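You operate a simulated robot arm through the tools that you are given. There is no shell and no other tool. Be economical: measure what you need, move in short steps, check, and stop when the job is done.

The job below is to be done with a simulated robot arm. You get a single attempt, and the scene is never put back.

JOB
Put one of the hose ends from the top of the fitting bench on the log booklet.

The check looks at the end state, three seconds after you hand in, the way a careful person would. Anything else that was tipped, shoved, dropped, spilled or broken makes it a failure.

ROBOT AND FRAMES
A 7-joint arm with a two-finger parallel gripper, fixed in place. Base frame: the origin is at the foot of the arm, x ahead of it, y to its left, z up; the work surface is at about z = 860. Units: mm, rad, N and s.
With the tool pointing down near the work surface it reaches from about 300 to 700 mm from the base axis. Its first joint turns from -1.152 to 1.152 rad. Payload 1.57 kg.
The tool frame sits at the grasp point between the pads (the TCP): z along the fingers, y along the line on which they close. The tips reach 30 mm beyond it. Largest opening 110 mm; finger width 24, thickness 12; the body of the gripper, 48 by 112 mm, starts 78 mm behind the TCP.
Orientation is told as [roll, pitch, yaw] about the base's x, y, z axes, in that order, counted from this pose: with the fingers straight down and closing along the base's y, the tool's x points along the base's -x, its y along +y and its z along -z.

CONTROLS
- The arm moves only by the tool move_arm. Its argument "rows" is one flat list of numbers, 5 for each row, row after row: the finger opening in mm, from 0 to 110, then the shift along the base's x, y, z in units of 250 mm (1.0 is 250 mm), then the turn about the base's z in units of 45 degrees (1.0 is 45 degrees). In form: [gripper, tx, ty, tz, yaw, gripper, tx, ty, tz, yaw, ...]. A call has 1 to 12 rows; each row is the pose to reach, as a shift and turn from the pose commanded when the call began. A call with a number of a shift or a turn outside -1 to 1 is refused whole. A row lasts 0.2 s, in which the tool goes at most 50 mm and 0.15 rad; a call with a longer step from one row to the next is refused whole, and so is a gripper value outside its range. Where a pose cannot be reached the arm comes as near as it can. A force on the tool above 40 N (or 10 N above the force at the start of the call, whichever is more), or a blocked arm, ends the call early, and 0.2 s more pass. The fingers move at their own pace (about 108 mm/s each) and stop on an object; they squeeze with about 43 N. The grip force told is the motor's: it shows also when the fingers shut on nothing. Time passes only in rows, and 0.2 s behind the last, so rows that repeat a pose let the fingers close. The reply holds the time, the measured pose of the TCP, the force on the tool along the base axes, the opening and the grip force, in the units named above and with some noise.
- Cameras (640 x 400 px; columns grow to the right, rows downward): "scene" is fixed at [152.9, -386.7, 1394.5]; the picture's right is [0.87, -0.50, 0.00], its down [-0.32, -0.56, -0.76] and it looks along [0.38, 0.66, -0.65] (base axes); focal length 317 px, centre (320, 200). "wrist" rides on the gripper at [-36, 0, -80] in the tool frame; the picture's right is [0.00, -1.00, 0.00], its down [0.97, 0.00, -0.24] and it looks along [0.24, 0.00, 0.97] (tool axes); focal length 218 px, centre (320, 200).
- snapshot(camera): a new picture of that camera. No time passes.
- point_at(camera, pixels): for up to 12 pixels [column, row] of the newest picture of that camera ("zoom" is the newest enlarged one), the place [x, y, z] in the base frame of the surface seen there, good to about 2 mm. No time passes.
- inspect(camera, box): a new picture of the part [left, top, right, bottom] of that camera's present view, enlarged. No time passes.
- hand_in(): hands the job in; it is judged then, once.

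Keep the steps short. Do not move on a guess: measure, check each grasp and each placing, and mend mistakes. In all there are 60 turns and 30 pictures (those below and enlarged ones count). Leave the gripper open and the arm clear of the work at the hand-in unless told otherwise, and finish with a single line.

The tools are called as a command line: name --argument value ..., lists and objects as JSON in quotes. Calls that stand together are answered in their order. move_arm: Moves the arm, as the interface text tells. Its arguments: {"type":"object","properties":{"rows":{"type":"array"}},"required":["rows"]} The other tools are called the same way: snapshot (camera) takes a picture; point_at (camera, pixels) gives the place of the surface under pixels of a picture; inspect (camera, box) takes an enlarged picture of a part of a camera's view; hand_in () hands the job in.

At the start:

```text
clock: 0.0
tcp_pos: [446.7, 194.8, 1100.9]
orientation: [0.0, 0.0, 0.0]
wrist_force: [-0.5, 0.6, 1.2]
gripper_width: 110.2
gripper_force: 0.1
```

scene: 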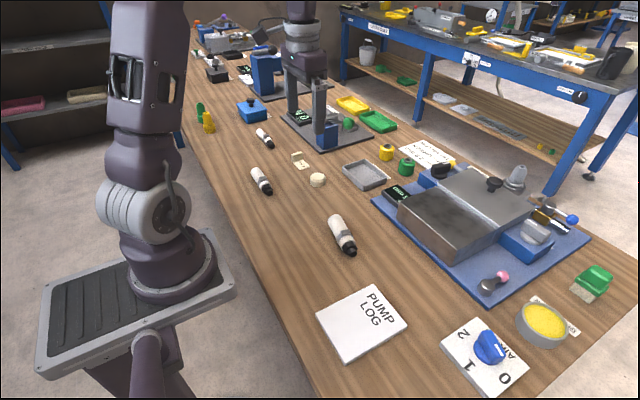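
wrist: 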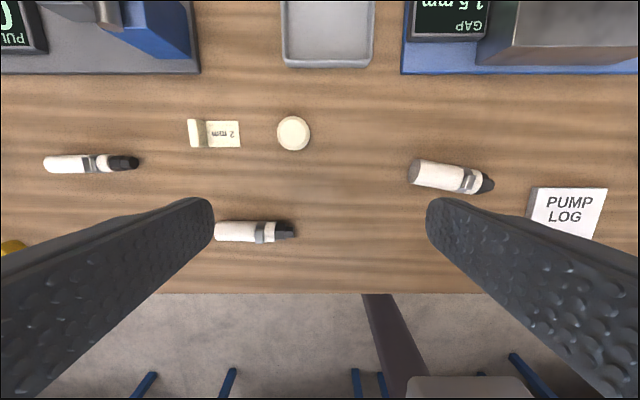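

I see three white cylinders with dark tips on the bench, and the log booklet ("PUMP LOG") near (362,322). I'll enlarge to identify the hose ends and the fitting bench.

inspect --camera "scene" --box '[230, 100, 430, 270]'

inspect --camera "scene" --box '[370, 130, 620, 310]'

inspect --camera "scene" --box '[180, 10, 400, 160]'

inspect --camera "scene" --box '[330, 0, 640, 200]'

```text
2.35 times, centred on (330, 185) of scene
```

zoom: 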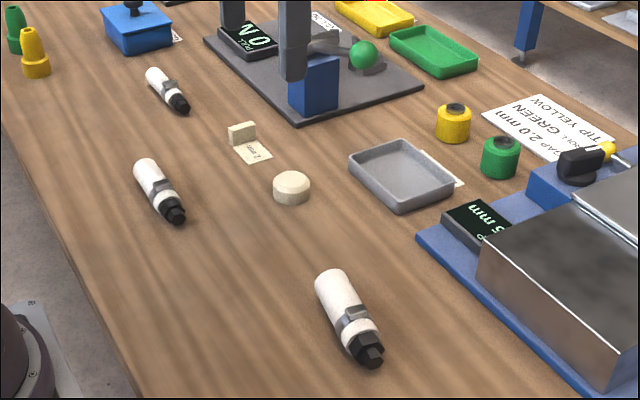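

```text
2.22 times, centred on (495, 220) of scene
```

zoom: 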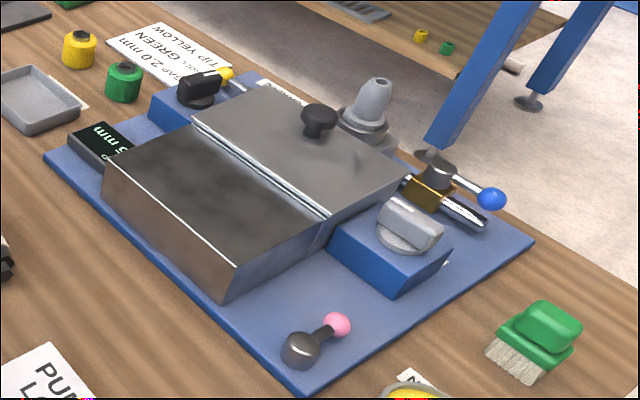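

```text
2.67 times, centred on (290, 85) of scene
```

zoom: 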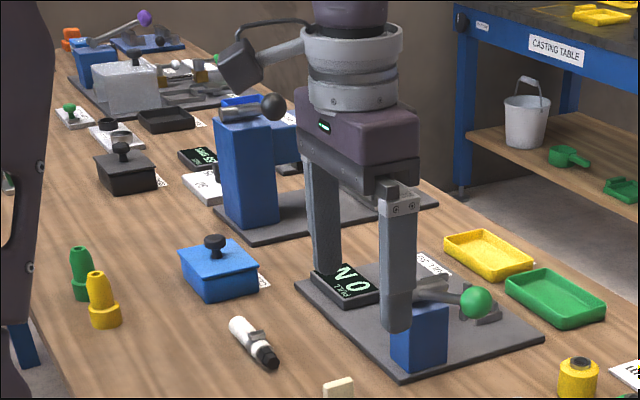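

```text
2.00 times, centred on (485, 100) of scene
```

zoom: 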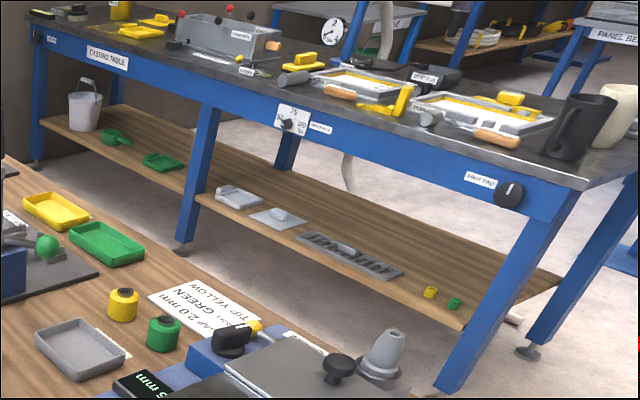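

The white tubes with a grey clamp and black nut are the hose ends; three lie on our wooden bench. The nearest one, at (342,235), is clear all round. I'll measure it and the booklet in the scene picture, and the hose in the wrist picture.

point_at --camera "scene" --pixels '[[334, 220], [340, 232], [345, 242], [350, 252], [325, 240], [362, 322], [317, 319], [373, 286], [407, 322], [346, 361], [310, 330], [355, 231]]'

point_at --camera "wrist" --pixels '[[413, 171], [435, 176], [455, 180], [468, 182], [488, 185], [440, 163], [436, 188], [535, 192], [604, 192], [592, 236], [565, 215], [500, 200]]'

inspect --camera "wrist" --box '[390, 120, 630, 270]'

```text
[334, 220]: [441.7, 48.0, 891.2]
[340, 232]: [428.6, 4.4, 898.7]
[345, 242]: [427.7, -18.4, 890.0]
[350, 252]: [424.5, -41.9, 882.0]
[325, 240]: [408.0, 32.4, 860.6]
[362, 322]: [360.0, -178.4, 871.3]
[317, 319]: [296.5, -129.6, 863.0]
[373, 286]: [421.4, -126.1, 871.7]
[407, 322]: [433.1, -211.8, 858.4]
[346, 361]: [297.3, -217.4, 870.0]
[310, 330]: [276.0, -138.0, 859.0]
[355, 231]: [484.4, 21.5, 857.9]
```

```text
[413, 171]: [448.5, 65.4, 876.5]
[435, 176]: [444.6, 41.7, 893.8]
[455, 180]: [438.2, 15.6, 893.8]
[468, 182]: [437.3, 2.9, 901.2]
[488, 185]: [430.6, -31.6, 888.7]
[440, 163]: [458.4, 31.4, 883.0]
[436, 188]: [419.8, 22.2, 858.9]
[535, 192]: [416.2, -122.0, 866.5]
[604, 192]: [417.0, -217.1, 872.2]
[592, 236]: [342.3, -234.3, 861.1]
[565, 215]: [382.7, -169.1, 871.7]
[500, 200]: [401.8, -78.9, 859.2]
```

```text
2.67 times, centred on (510, 195) of wrist
```

zoom: 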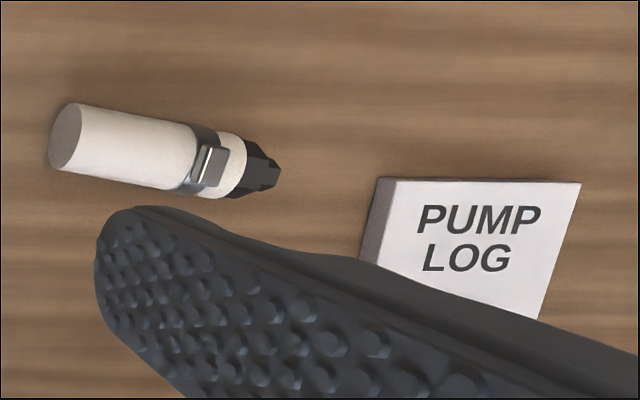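

The big hose end runs from about (448,65) to (425,-42), about 36 mm thick with its axis at about 79° from x. The booklet spans x 297–420, y -125 to -218, top z ≈ 871.5. I'll grip the tube near (440,22) with yaw 79°, and place it with yaw 0 so it lies along the booklet's long side. First I go above it with part of the turn.

move_arm --rows '[110, -0.005, -0.115, 0, 0.15, 110, -0.01, -0.23, 0, 0.3, 110, -0.015, -0.345, 0, 0.45, 110, -0.02, -0.46, 0, 0.6, 110, -0.025, -0.575, 0, 0.75, 110, -0.027, -0.69, 0, 0.9]'

move_arm --rows '[110, 0, 0, -0.04, 0.15, 110, 0, 0, -0.08, 0.3, 110, 0, 0, -0.12, 0.45, 110, 0, 0, -0.16, 0.6, 110, 0, 0, -0.2, 0.75, 110, 0, 0, -0.24, 0.855, 110, 0, 0, -0.24, 0.855]'

snapshot --camera "wrist"

```text
clock: 1.4
tcp_pos: [440.5, 20.1, 1099.6]
orientation: [0.001, 0.0, 0.708]
wrist_force: [-0.1, -0.1, 0.3]
gripper_width: 110.1
gripper_force: 0.2
```

```text
clock: 3.0
tcp_pos: [441.6, 20.5, 1040.4]
orientation: [0.002, -0.001, 1.378]
wrist_force: [0.4, -0.2, 0.0]
gripper_width: 110.1
gripper_force: 0.1
```

```text
22 pictures are left
```

wrist: 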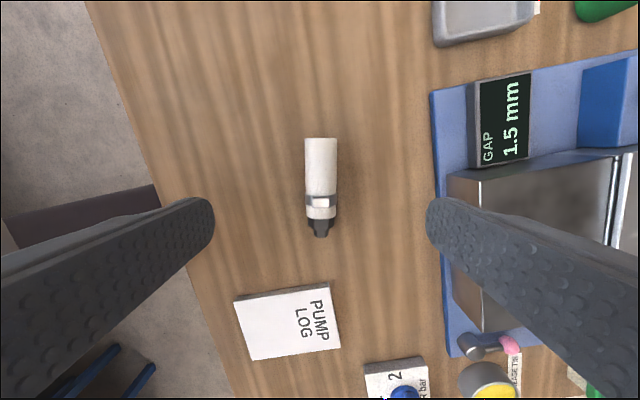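

Hose is upright and centred in the picture at (320,185), so yaw is right. Measure the tube edges, the grip spot, and the clearance to the steel block and blue plate.

point_at --camera "wrist" --pixels '[[320, 142], [320, 165], [320, 185], [320, 203], [321, 215], [321, 232], [433, 100], [437, 160], [452, 190], [300, 175], [344, 175], [485, 90]]'

```text
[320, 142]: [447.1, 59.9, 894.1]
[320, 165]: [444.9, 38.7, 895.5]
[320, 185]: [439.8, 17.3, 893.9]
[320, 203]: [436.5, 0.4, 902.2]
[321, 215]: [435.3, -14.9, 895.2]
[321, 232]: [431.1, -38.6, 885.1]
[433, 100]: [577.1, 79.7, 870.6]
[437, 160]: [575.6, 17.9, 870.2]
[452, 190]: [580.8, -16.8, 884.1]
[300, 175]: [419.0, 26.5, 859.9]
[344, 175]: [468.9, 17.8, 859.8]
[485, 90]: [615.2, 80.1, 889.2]
```

Plate edge is at x ≈ 575, so there's plenty of room. Tube top is z ≈ 895, the clamp spans y ≈ -6 to 8. I shift +4 mm in y and go down to TCP z ≈ 894 with opening 80.

move_arm --rows '[80, 0, 0.016, -0.12, 0, 80, 0, 0.016, -0.24, 0, 80, 0, 0.016, -0.36, 0, 80, 0, 0.016, -0.46, 0, 80, 0, 0.016, -0.54, 0, 80, 0, 0.016, -0.585, 0, 80, 0, 0.016, -0.585, 0]'

```text
clock: 4.6
tcp_pos: [441.4, 26.9, 895.4]
orientation: [0.0, 0.0, 1.379]
wrist_force: [0.1, 0.1, 0.4]
gripper_width: 79.9
gripper_force: 0.0
```

TCP is at z 895, no contact force. Now I close on the tube.

move_arm --rows '[60, 0, 0, -0.006, 0, 45, 0, 0, -0.006, 0, 38, 0, 0, -0.006, 0, 25, 0, 0, -0.006, 0, 25, 0, 0, -0.006, 0, 25, 0, 0, -0.006, 0]'

```text
clock: 6.0
tcp_pos: [441.8, 26.8, 893.7]
orientation: [0.0, -0.001, 1.378]
wrist_force: [0.0, 0.8, 0.5]
gripper_width: 34.3
gripper_force: 42.0
```

Fingers stopped at 34.3 mm with 42 N: gripped. Lift 100 mm slowly and check.

move_arm --rows '[20, 0, 0, 0.04, 0, 20, 0, 0, 0.12, 0, 20, 0, 0, 0.2, 0, 20, 0, 0, 0.3, 0, 20, 0, 0, 0.4, 0, 20, 0, 0, 0.4, 0]'

snapshot --camera "scene"

```text
clock: 7.4
tcp_pos: [443.1, 25.8, 992.0]
orientation: [0.001, 0.001, 1.379]
wrist_force: [-0.5, -0.8, -1.7]
gripper_width: 34.3
gripper_force: 41.4
```

```text
21 pictures are left
```

scene: 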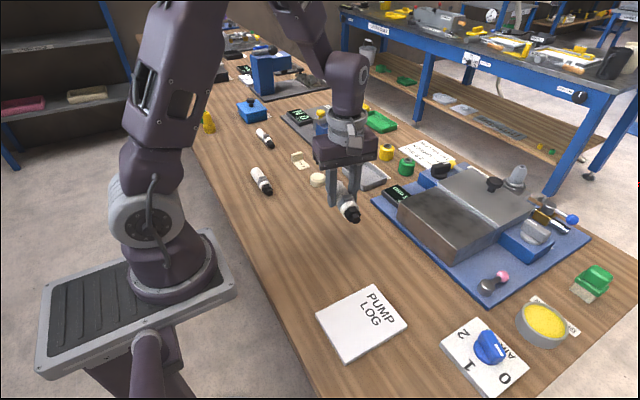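

Hose end is held level and clear. Next I carry it towards the booklet centre (358,-172), turning back to yaw 0 (TCP goal x 373, since the grip is 15 mm behind the hose's middle).

move_arm --rows '[20, -0.02, -0.06, 0, -0.15, 20, -0.045, -0.13, 0, -0.3, 20, -0.07, -0.2, 0, -0.45, 20, -0.095, -0.27, 0, -0.6, 20, -0.12, -0.34, 0, -0.75, 20, -0.14, -0.4, 0, -0.9]'

move_arm --rows '[20, -0.02, -0.06, 0, -0.15, 20, -0.045, -0.13, 0, -0.3, 20, -0.07, -0.2, 0, -0.45, 20, -0.095, -0.27, 0, -0.6, 20, -0.12, -0.33, 0, -0.75, 20, -0.14, -0.38, 0, -0.855, 20, -0.14, -0.39, 0, -0.855]'

snapshot --camera "wrist"

snapshot --camera "scene"

```text
clock: 8.8
tcp_pos: [406.9, -74.6, 993.3]
orientation: [-0.001, 0.001, 0.669]
wrist_force: [0.4, 0.6, -1.2]
gripper_width: 34.3
gripper_force: 41.9
```

```text
clock: 10.4
tcp_pos: [369.8, -171.8, 992.5]
orientation: [0.001, 0.0, -0.003]
wrist_force: [0.1, -0.2, -1.5]
gripper_width: 34.3
gripper_force: 41.4
```

```text
20 pictures are left
```

wrist: 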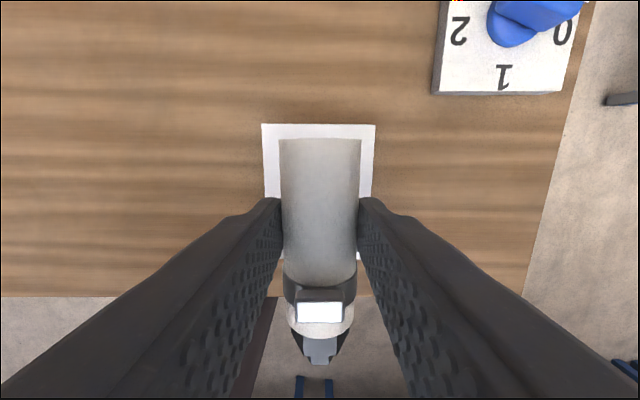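

```text
19 pictures are left
```

scene: 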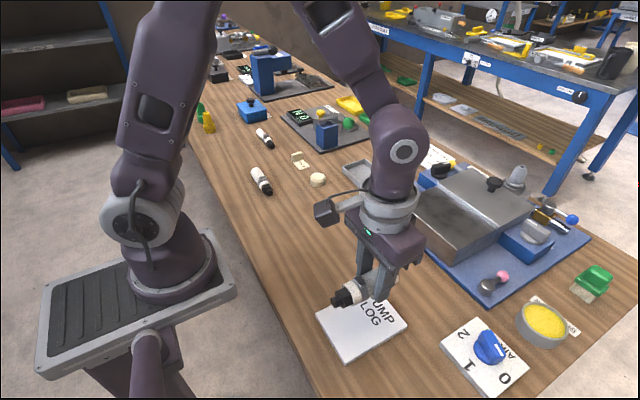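

The hose is over the booklet. Measure the booklet's far edge/corners at (263,124) and (375,124), the hose ends, and the near part in the scene.

point_at --camera "wrist" --pixels '[[265, 127], [373, 127], [268, 180], [370, 180], [320, 127], [320, 145], [320, 357], [320, 220]]'

point_at --camera "scene" --pixels '[[319, 318], [332, 340], [346, 360], [404, 322], [336, 299], [350, 297]]'

```text
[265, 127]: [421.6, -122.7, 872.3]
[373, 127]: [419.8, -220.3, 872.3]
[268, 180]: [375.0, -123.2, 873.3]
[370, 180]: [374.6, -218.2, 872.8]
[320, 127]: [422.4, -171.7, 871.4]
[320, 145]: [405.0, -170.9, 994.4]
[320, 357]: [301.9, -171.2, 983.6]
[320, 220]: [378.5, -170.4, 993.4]
```

```text
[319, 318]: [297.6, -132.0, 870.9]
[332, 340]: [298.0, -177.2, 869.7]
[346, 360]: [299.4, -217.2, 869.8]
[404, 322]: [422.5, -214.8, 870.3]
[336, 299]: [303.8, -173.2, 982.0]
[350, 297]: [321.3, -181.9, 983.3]
```

Hose spans x ≈ 300–407, booklet 297–422, y centred at -171. I shift +6 mm in x and lower to TCP z ≈ 907 (picked at 893.7 on the table, booklet ~11.8 mm higher).

move_arm --rows '[20, 0.02, 0, -0.08, 0, 20, 0.028, 0, -0.16, 0, 20, 0.028, 0, -0.23, 0, 20, 0.028, 0, -0.29, 0, 20, 0.028, 0, -0.325, 0, 20, 0.028, 0, -0.342, 0, 20, 0.028, 0, -0.342, 0]'

```text
clock: 12.0
tcp_pos: [378.1, -172.0, 906.3]
orientation: [0.001, 0.0, 0.002]
wrist_force: [-0.5, -0.6, -1.9]
gripper_width: 34.0
gripper_force: 42.1
```

Force still shows only the weight, so not yet touching. Creep down about 1.5 mm.

move_arm --rows '[20, 0, 0, -0.002, 0, 20, 0, 0, -0.004, 0, 20, 0, 0, -0.006, 0, 20, 0, 0, -0.006, 0]'

```text
clock: 13.0
tcp_pos: [378.3, -172.0, 906.0]
orientation: [0.0, -0.002, 0.0]
wrist_force: [0.5, 0.4, -1.2]
gripper_width: 34.2
gripper_force: 41.6
```

inspect --camera "scene" --box '[290, 240, 430, 370]'

move_arm --rows '[20, 0, 0, -0.002, 0, 20, 0, 0, -0.004, 0, 20, 0, 0, -0.004, 0]'

```text
3.08 times, centred on (360, 305) of scene
```

zoom: 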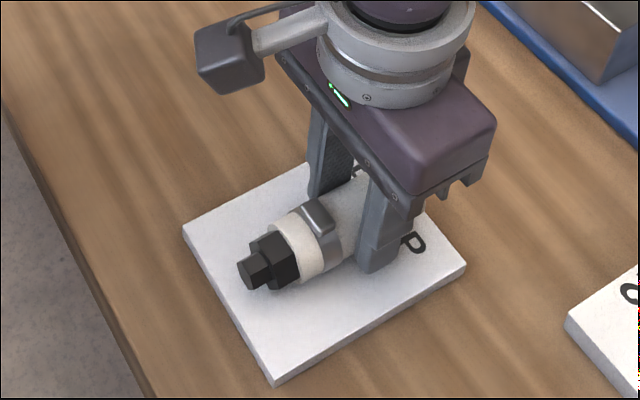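

```text
clock: 13.8
tcp_pos: [377.6, -172.6, 904.9]
orientation: [0.0, 0.0, 0.0]
wrist_force: [-0.4, 7.1, 32.8]
gripper_width: 34.1
gripper_force: 42.3
```

Contact now at z ≈ 905 (force 33 N). I ease up about 0.8 mm, then open gently.

move_arm --rows '[20, 0, 0, 0.003, 0, 20, 0, 0, 0.003, 0]'

```text
clock: 14.4
tcp_pos: [377.1, -172.1, 906.6]
orientation: [-0.002, -0.001, -0.003]
wrist_force: [0.8, 0.2, 0.9]
gripper_width: 34.0
gripper_force: 41.5
```

Load is nearly zero, so the hose is just resting. Open in small steps.

move_arm --rows '[35, 0, 0, 0, 0, 36, 0, 0, 0, 0, 37, 0, 0, 0, 0, 38, 0, 0, 0, 0, 40, 0, 0, 0, 0, 42, 0, 0, 0, 0, 46, 0, 0, 0, 0, 50, 0, 0, 0, 0, 56, 0, 0, 0, 0, 62, 0, 0, 0, 0, 62, 0, 0, 0, 0]'

inspect --camera "scene" --box '[290, 240, 430, 370]'

```text
clock: 16.8
tcp_pos: [377.5, -170.7, 905.5]
orientation: [0.0, 0.001, 0.0]
wrist_force: [0.1, -0.7, -0.8]
gripper_width: 62.0
gripper_force: 0.0
```

```text
3.08 times, centred on (360, 305) of scene
```

zoom: 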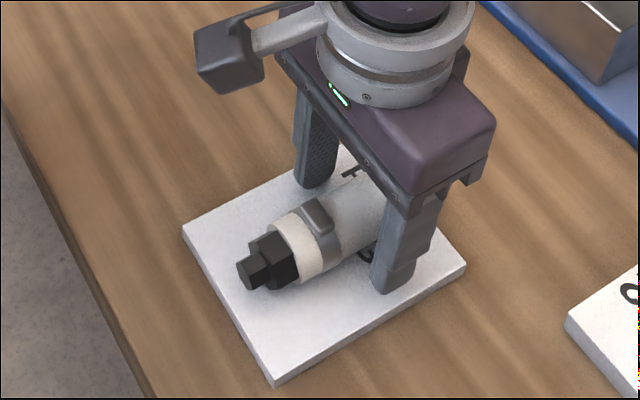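

The hose end stays put on the booklet, fingers clear of it. Now I rise straight up and move back.

move_arm --rows '[62, 0, 0, 0.04, 0, 62, 0, 0, 0.12, 0, 62, 0, 0, 0.24, 0, 62, 0, 0, 0.4, 0, 80, 0, 0.1, 0.56, 0, 100, 0, 0.25, 0.7, 0, 110, 0, 0.43, 0.75, 0, 110, 0, 0.6, 0.75, 0, 110, 0, 0.75, 0.75, 0, 110, 0, 0.75, 0.75, 0]'

snapshot --camera "scene"

inspect --camera "scene" --box '[290, 240, 430, 370]'

```text
refused: row 6 steps farther than a row can; nothing moved
```

```text
16 pictures are left
```

scene: 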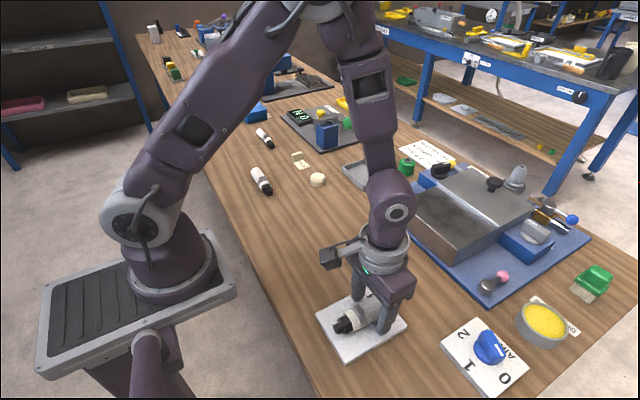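

```text
3.08 times, centred on (360, 305) of scene
```

zoom: 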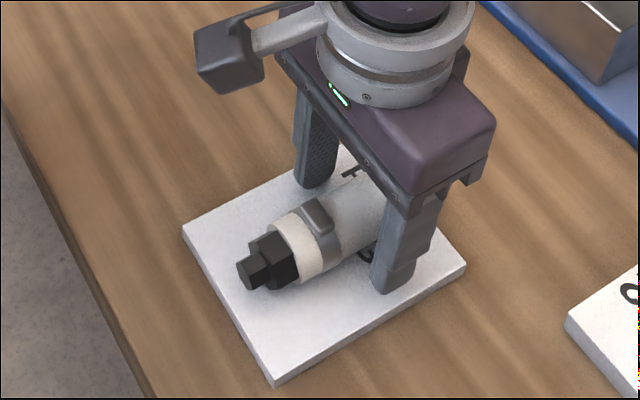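

One step was too long, so nothing moved. The same retreat with shorter steps.

move_arm --rows '[62, 0, 0, 0.04, 0, 62, 0, 0, 0.12, 0, 62, 0, 0, 0.24, 0, 62, 0, 0, 0.4, 0, 80, 0, 0.08, 0.54, 0, 100, 0, 0.2, 0.66, 0, 110, 0, 0.34, 0.74, 0, 110, 0, 0.5, 0.75, 0, 110, 0, 0.65, 0.75, 0, 110, 0, 0.75, 0.75, 0, 110, 0, 0.75, 0.75, 0]'

snapshot --camera "scene"

inspect --camera "scene" --box '[290, 240, 430, 370]'

```text
clock: 19.2
tcp_pos: [378.3, 17.0, 1092.9]
orientation: [0.001, 0.0, 0.0]
wrist_force: [-0.7, 0.7, 0.5]
gripper_width: 110.3
gripper_force: 0.1
```

```text
14 pictures are left
```

scene: 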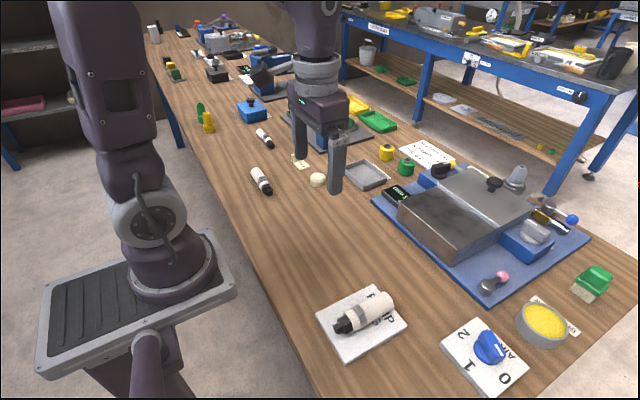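

```text
3.08 times, centred on (360, 305) of scene
```

zoom: 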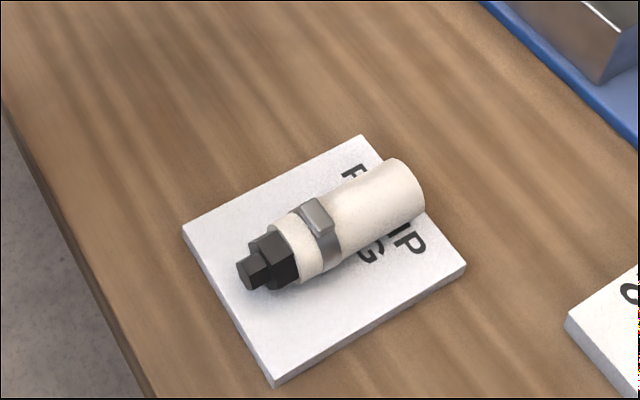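

The hose end lies still on the booklet, everything else is as before, the gripper is open and clear. Handing in.

hand_in

```text
The job is handed in.
```

One hose end from the fitting bench now lies on the pump log booklet, nothing else looked disturbed in the final pictures, and the job is handed in with the gripper open and clear.
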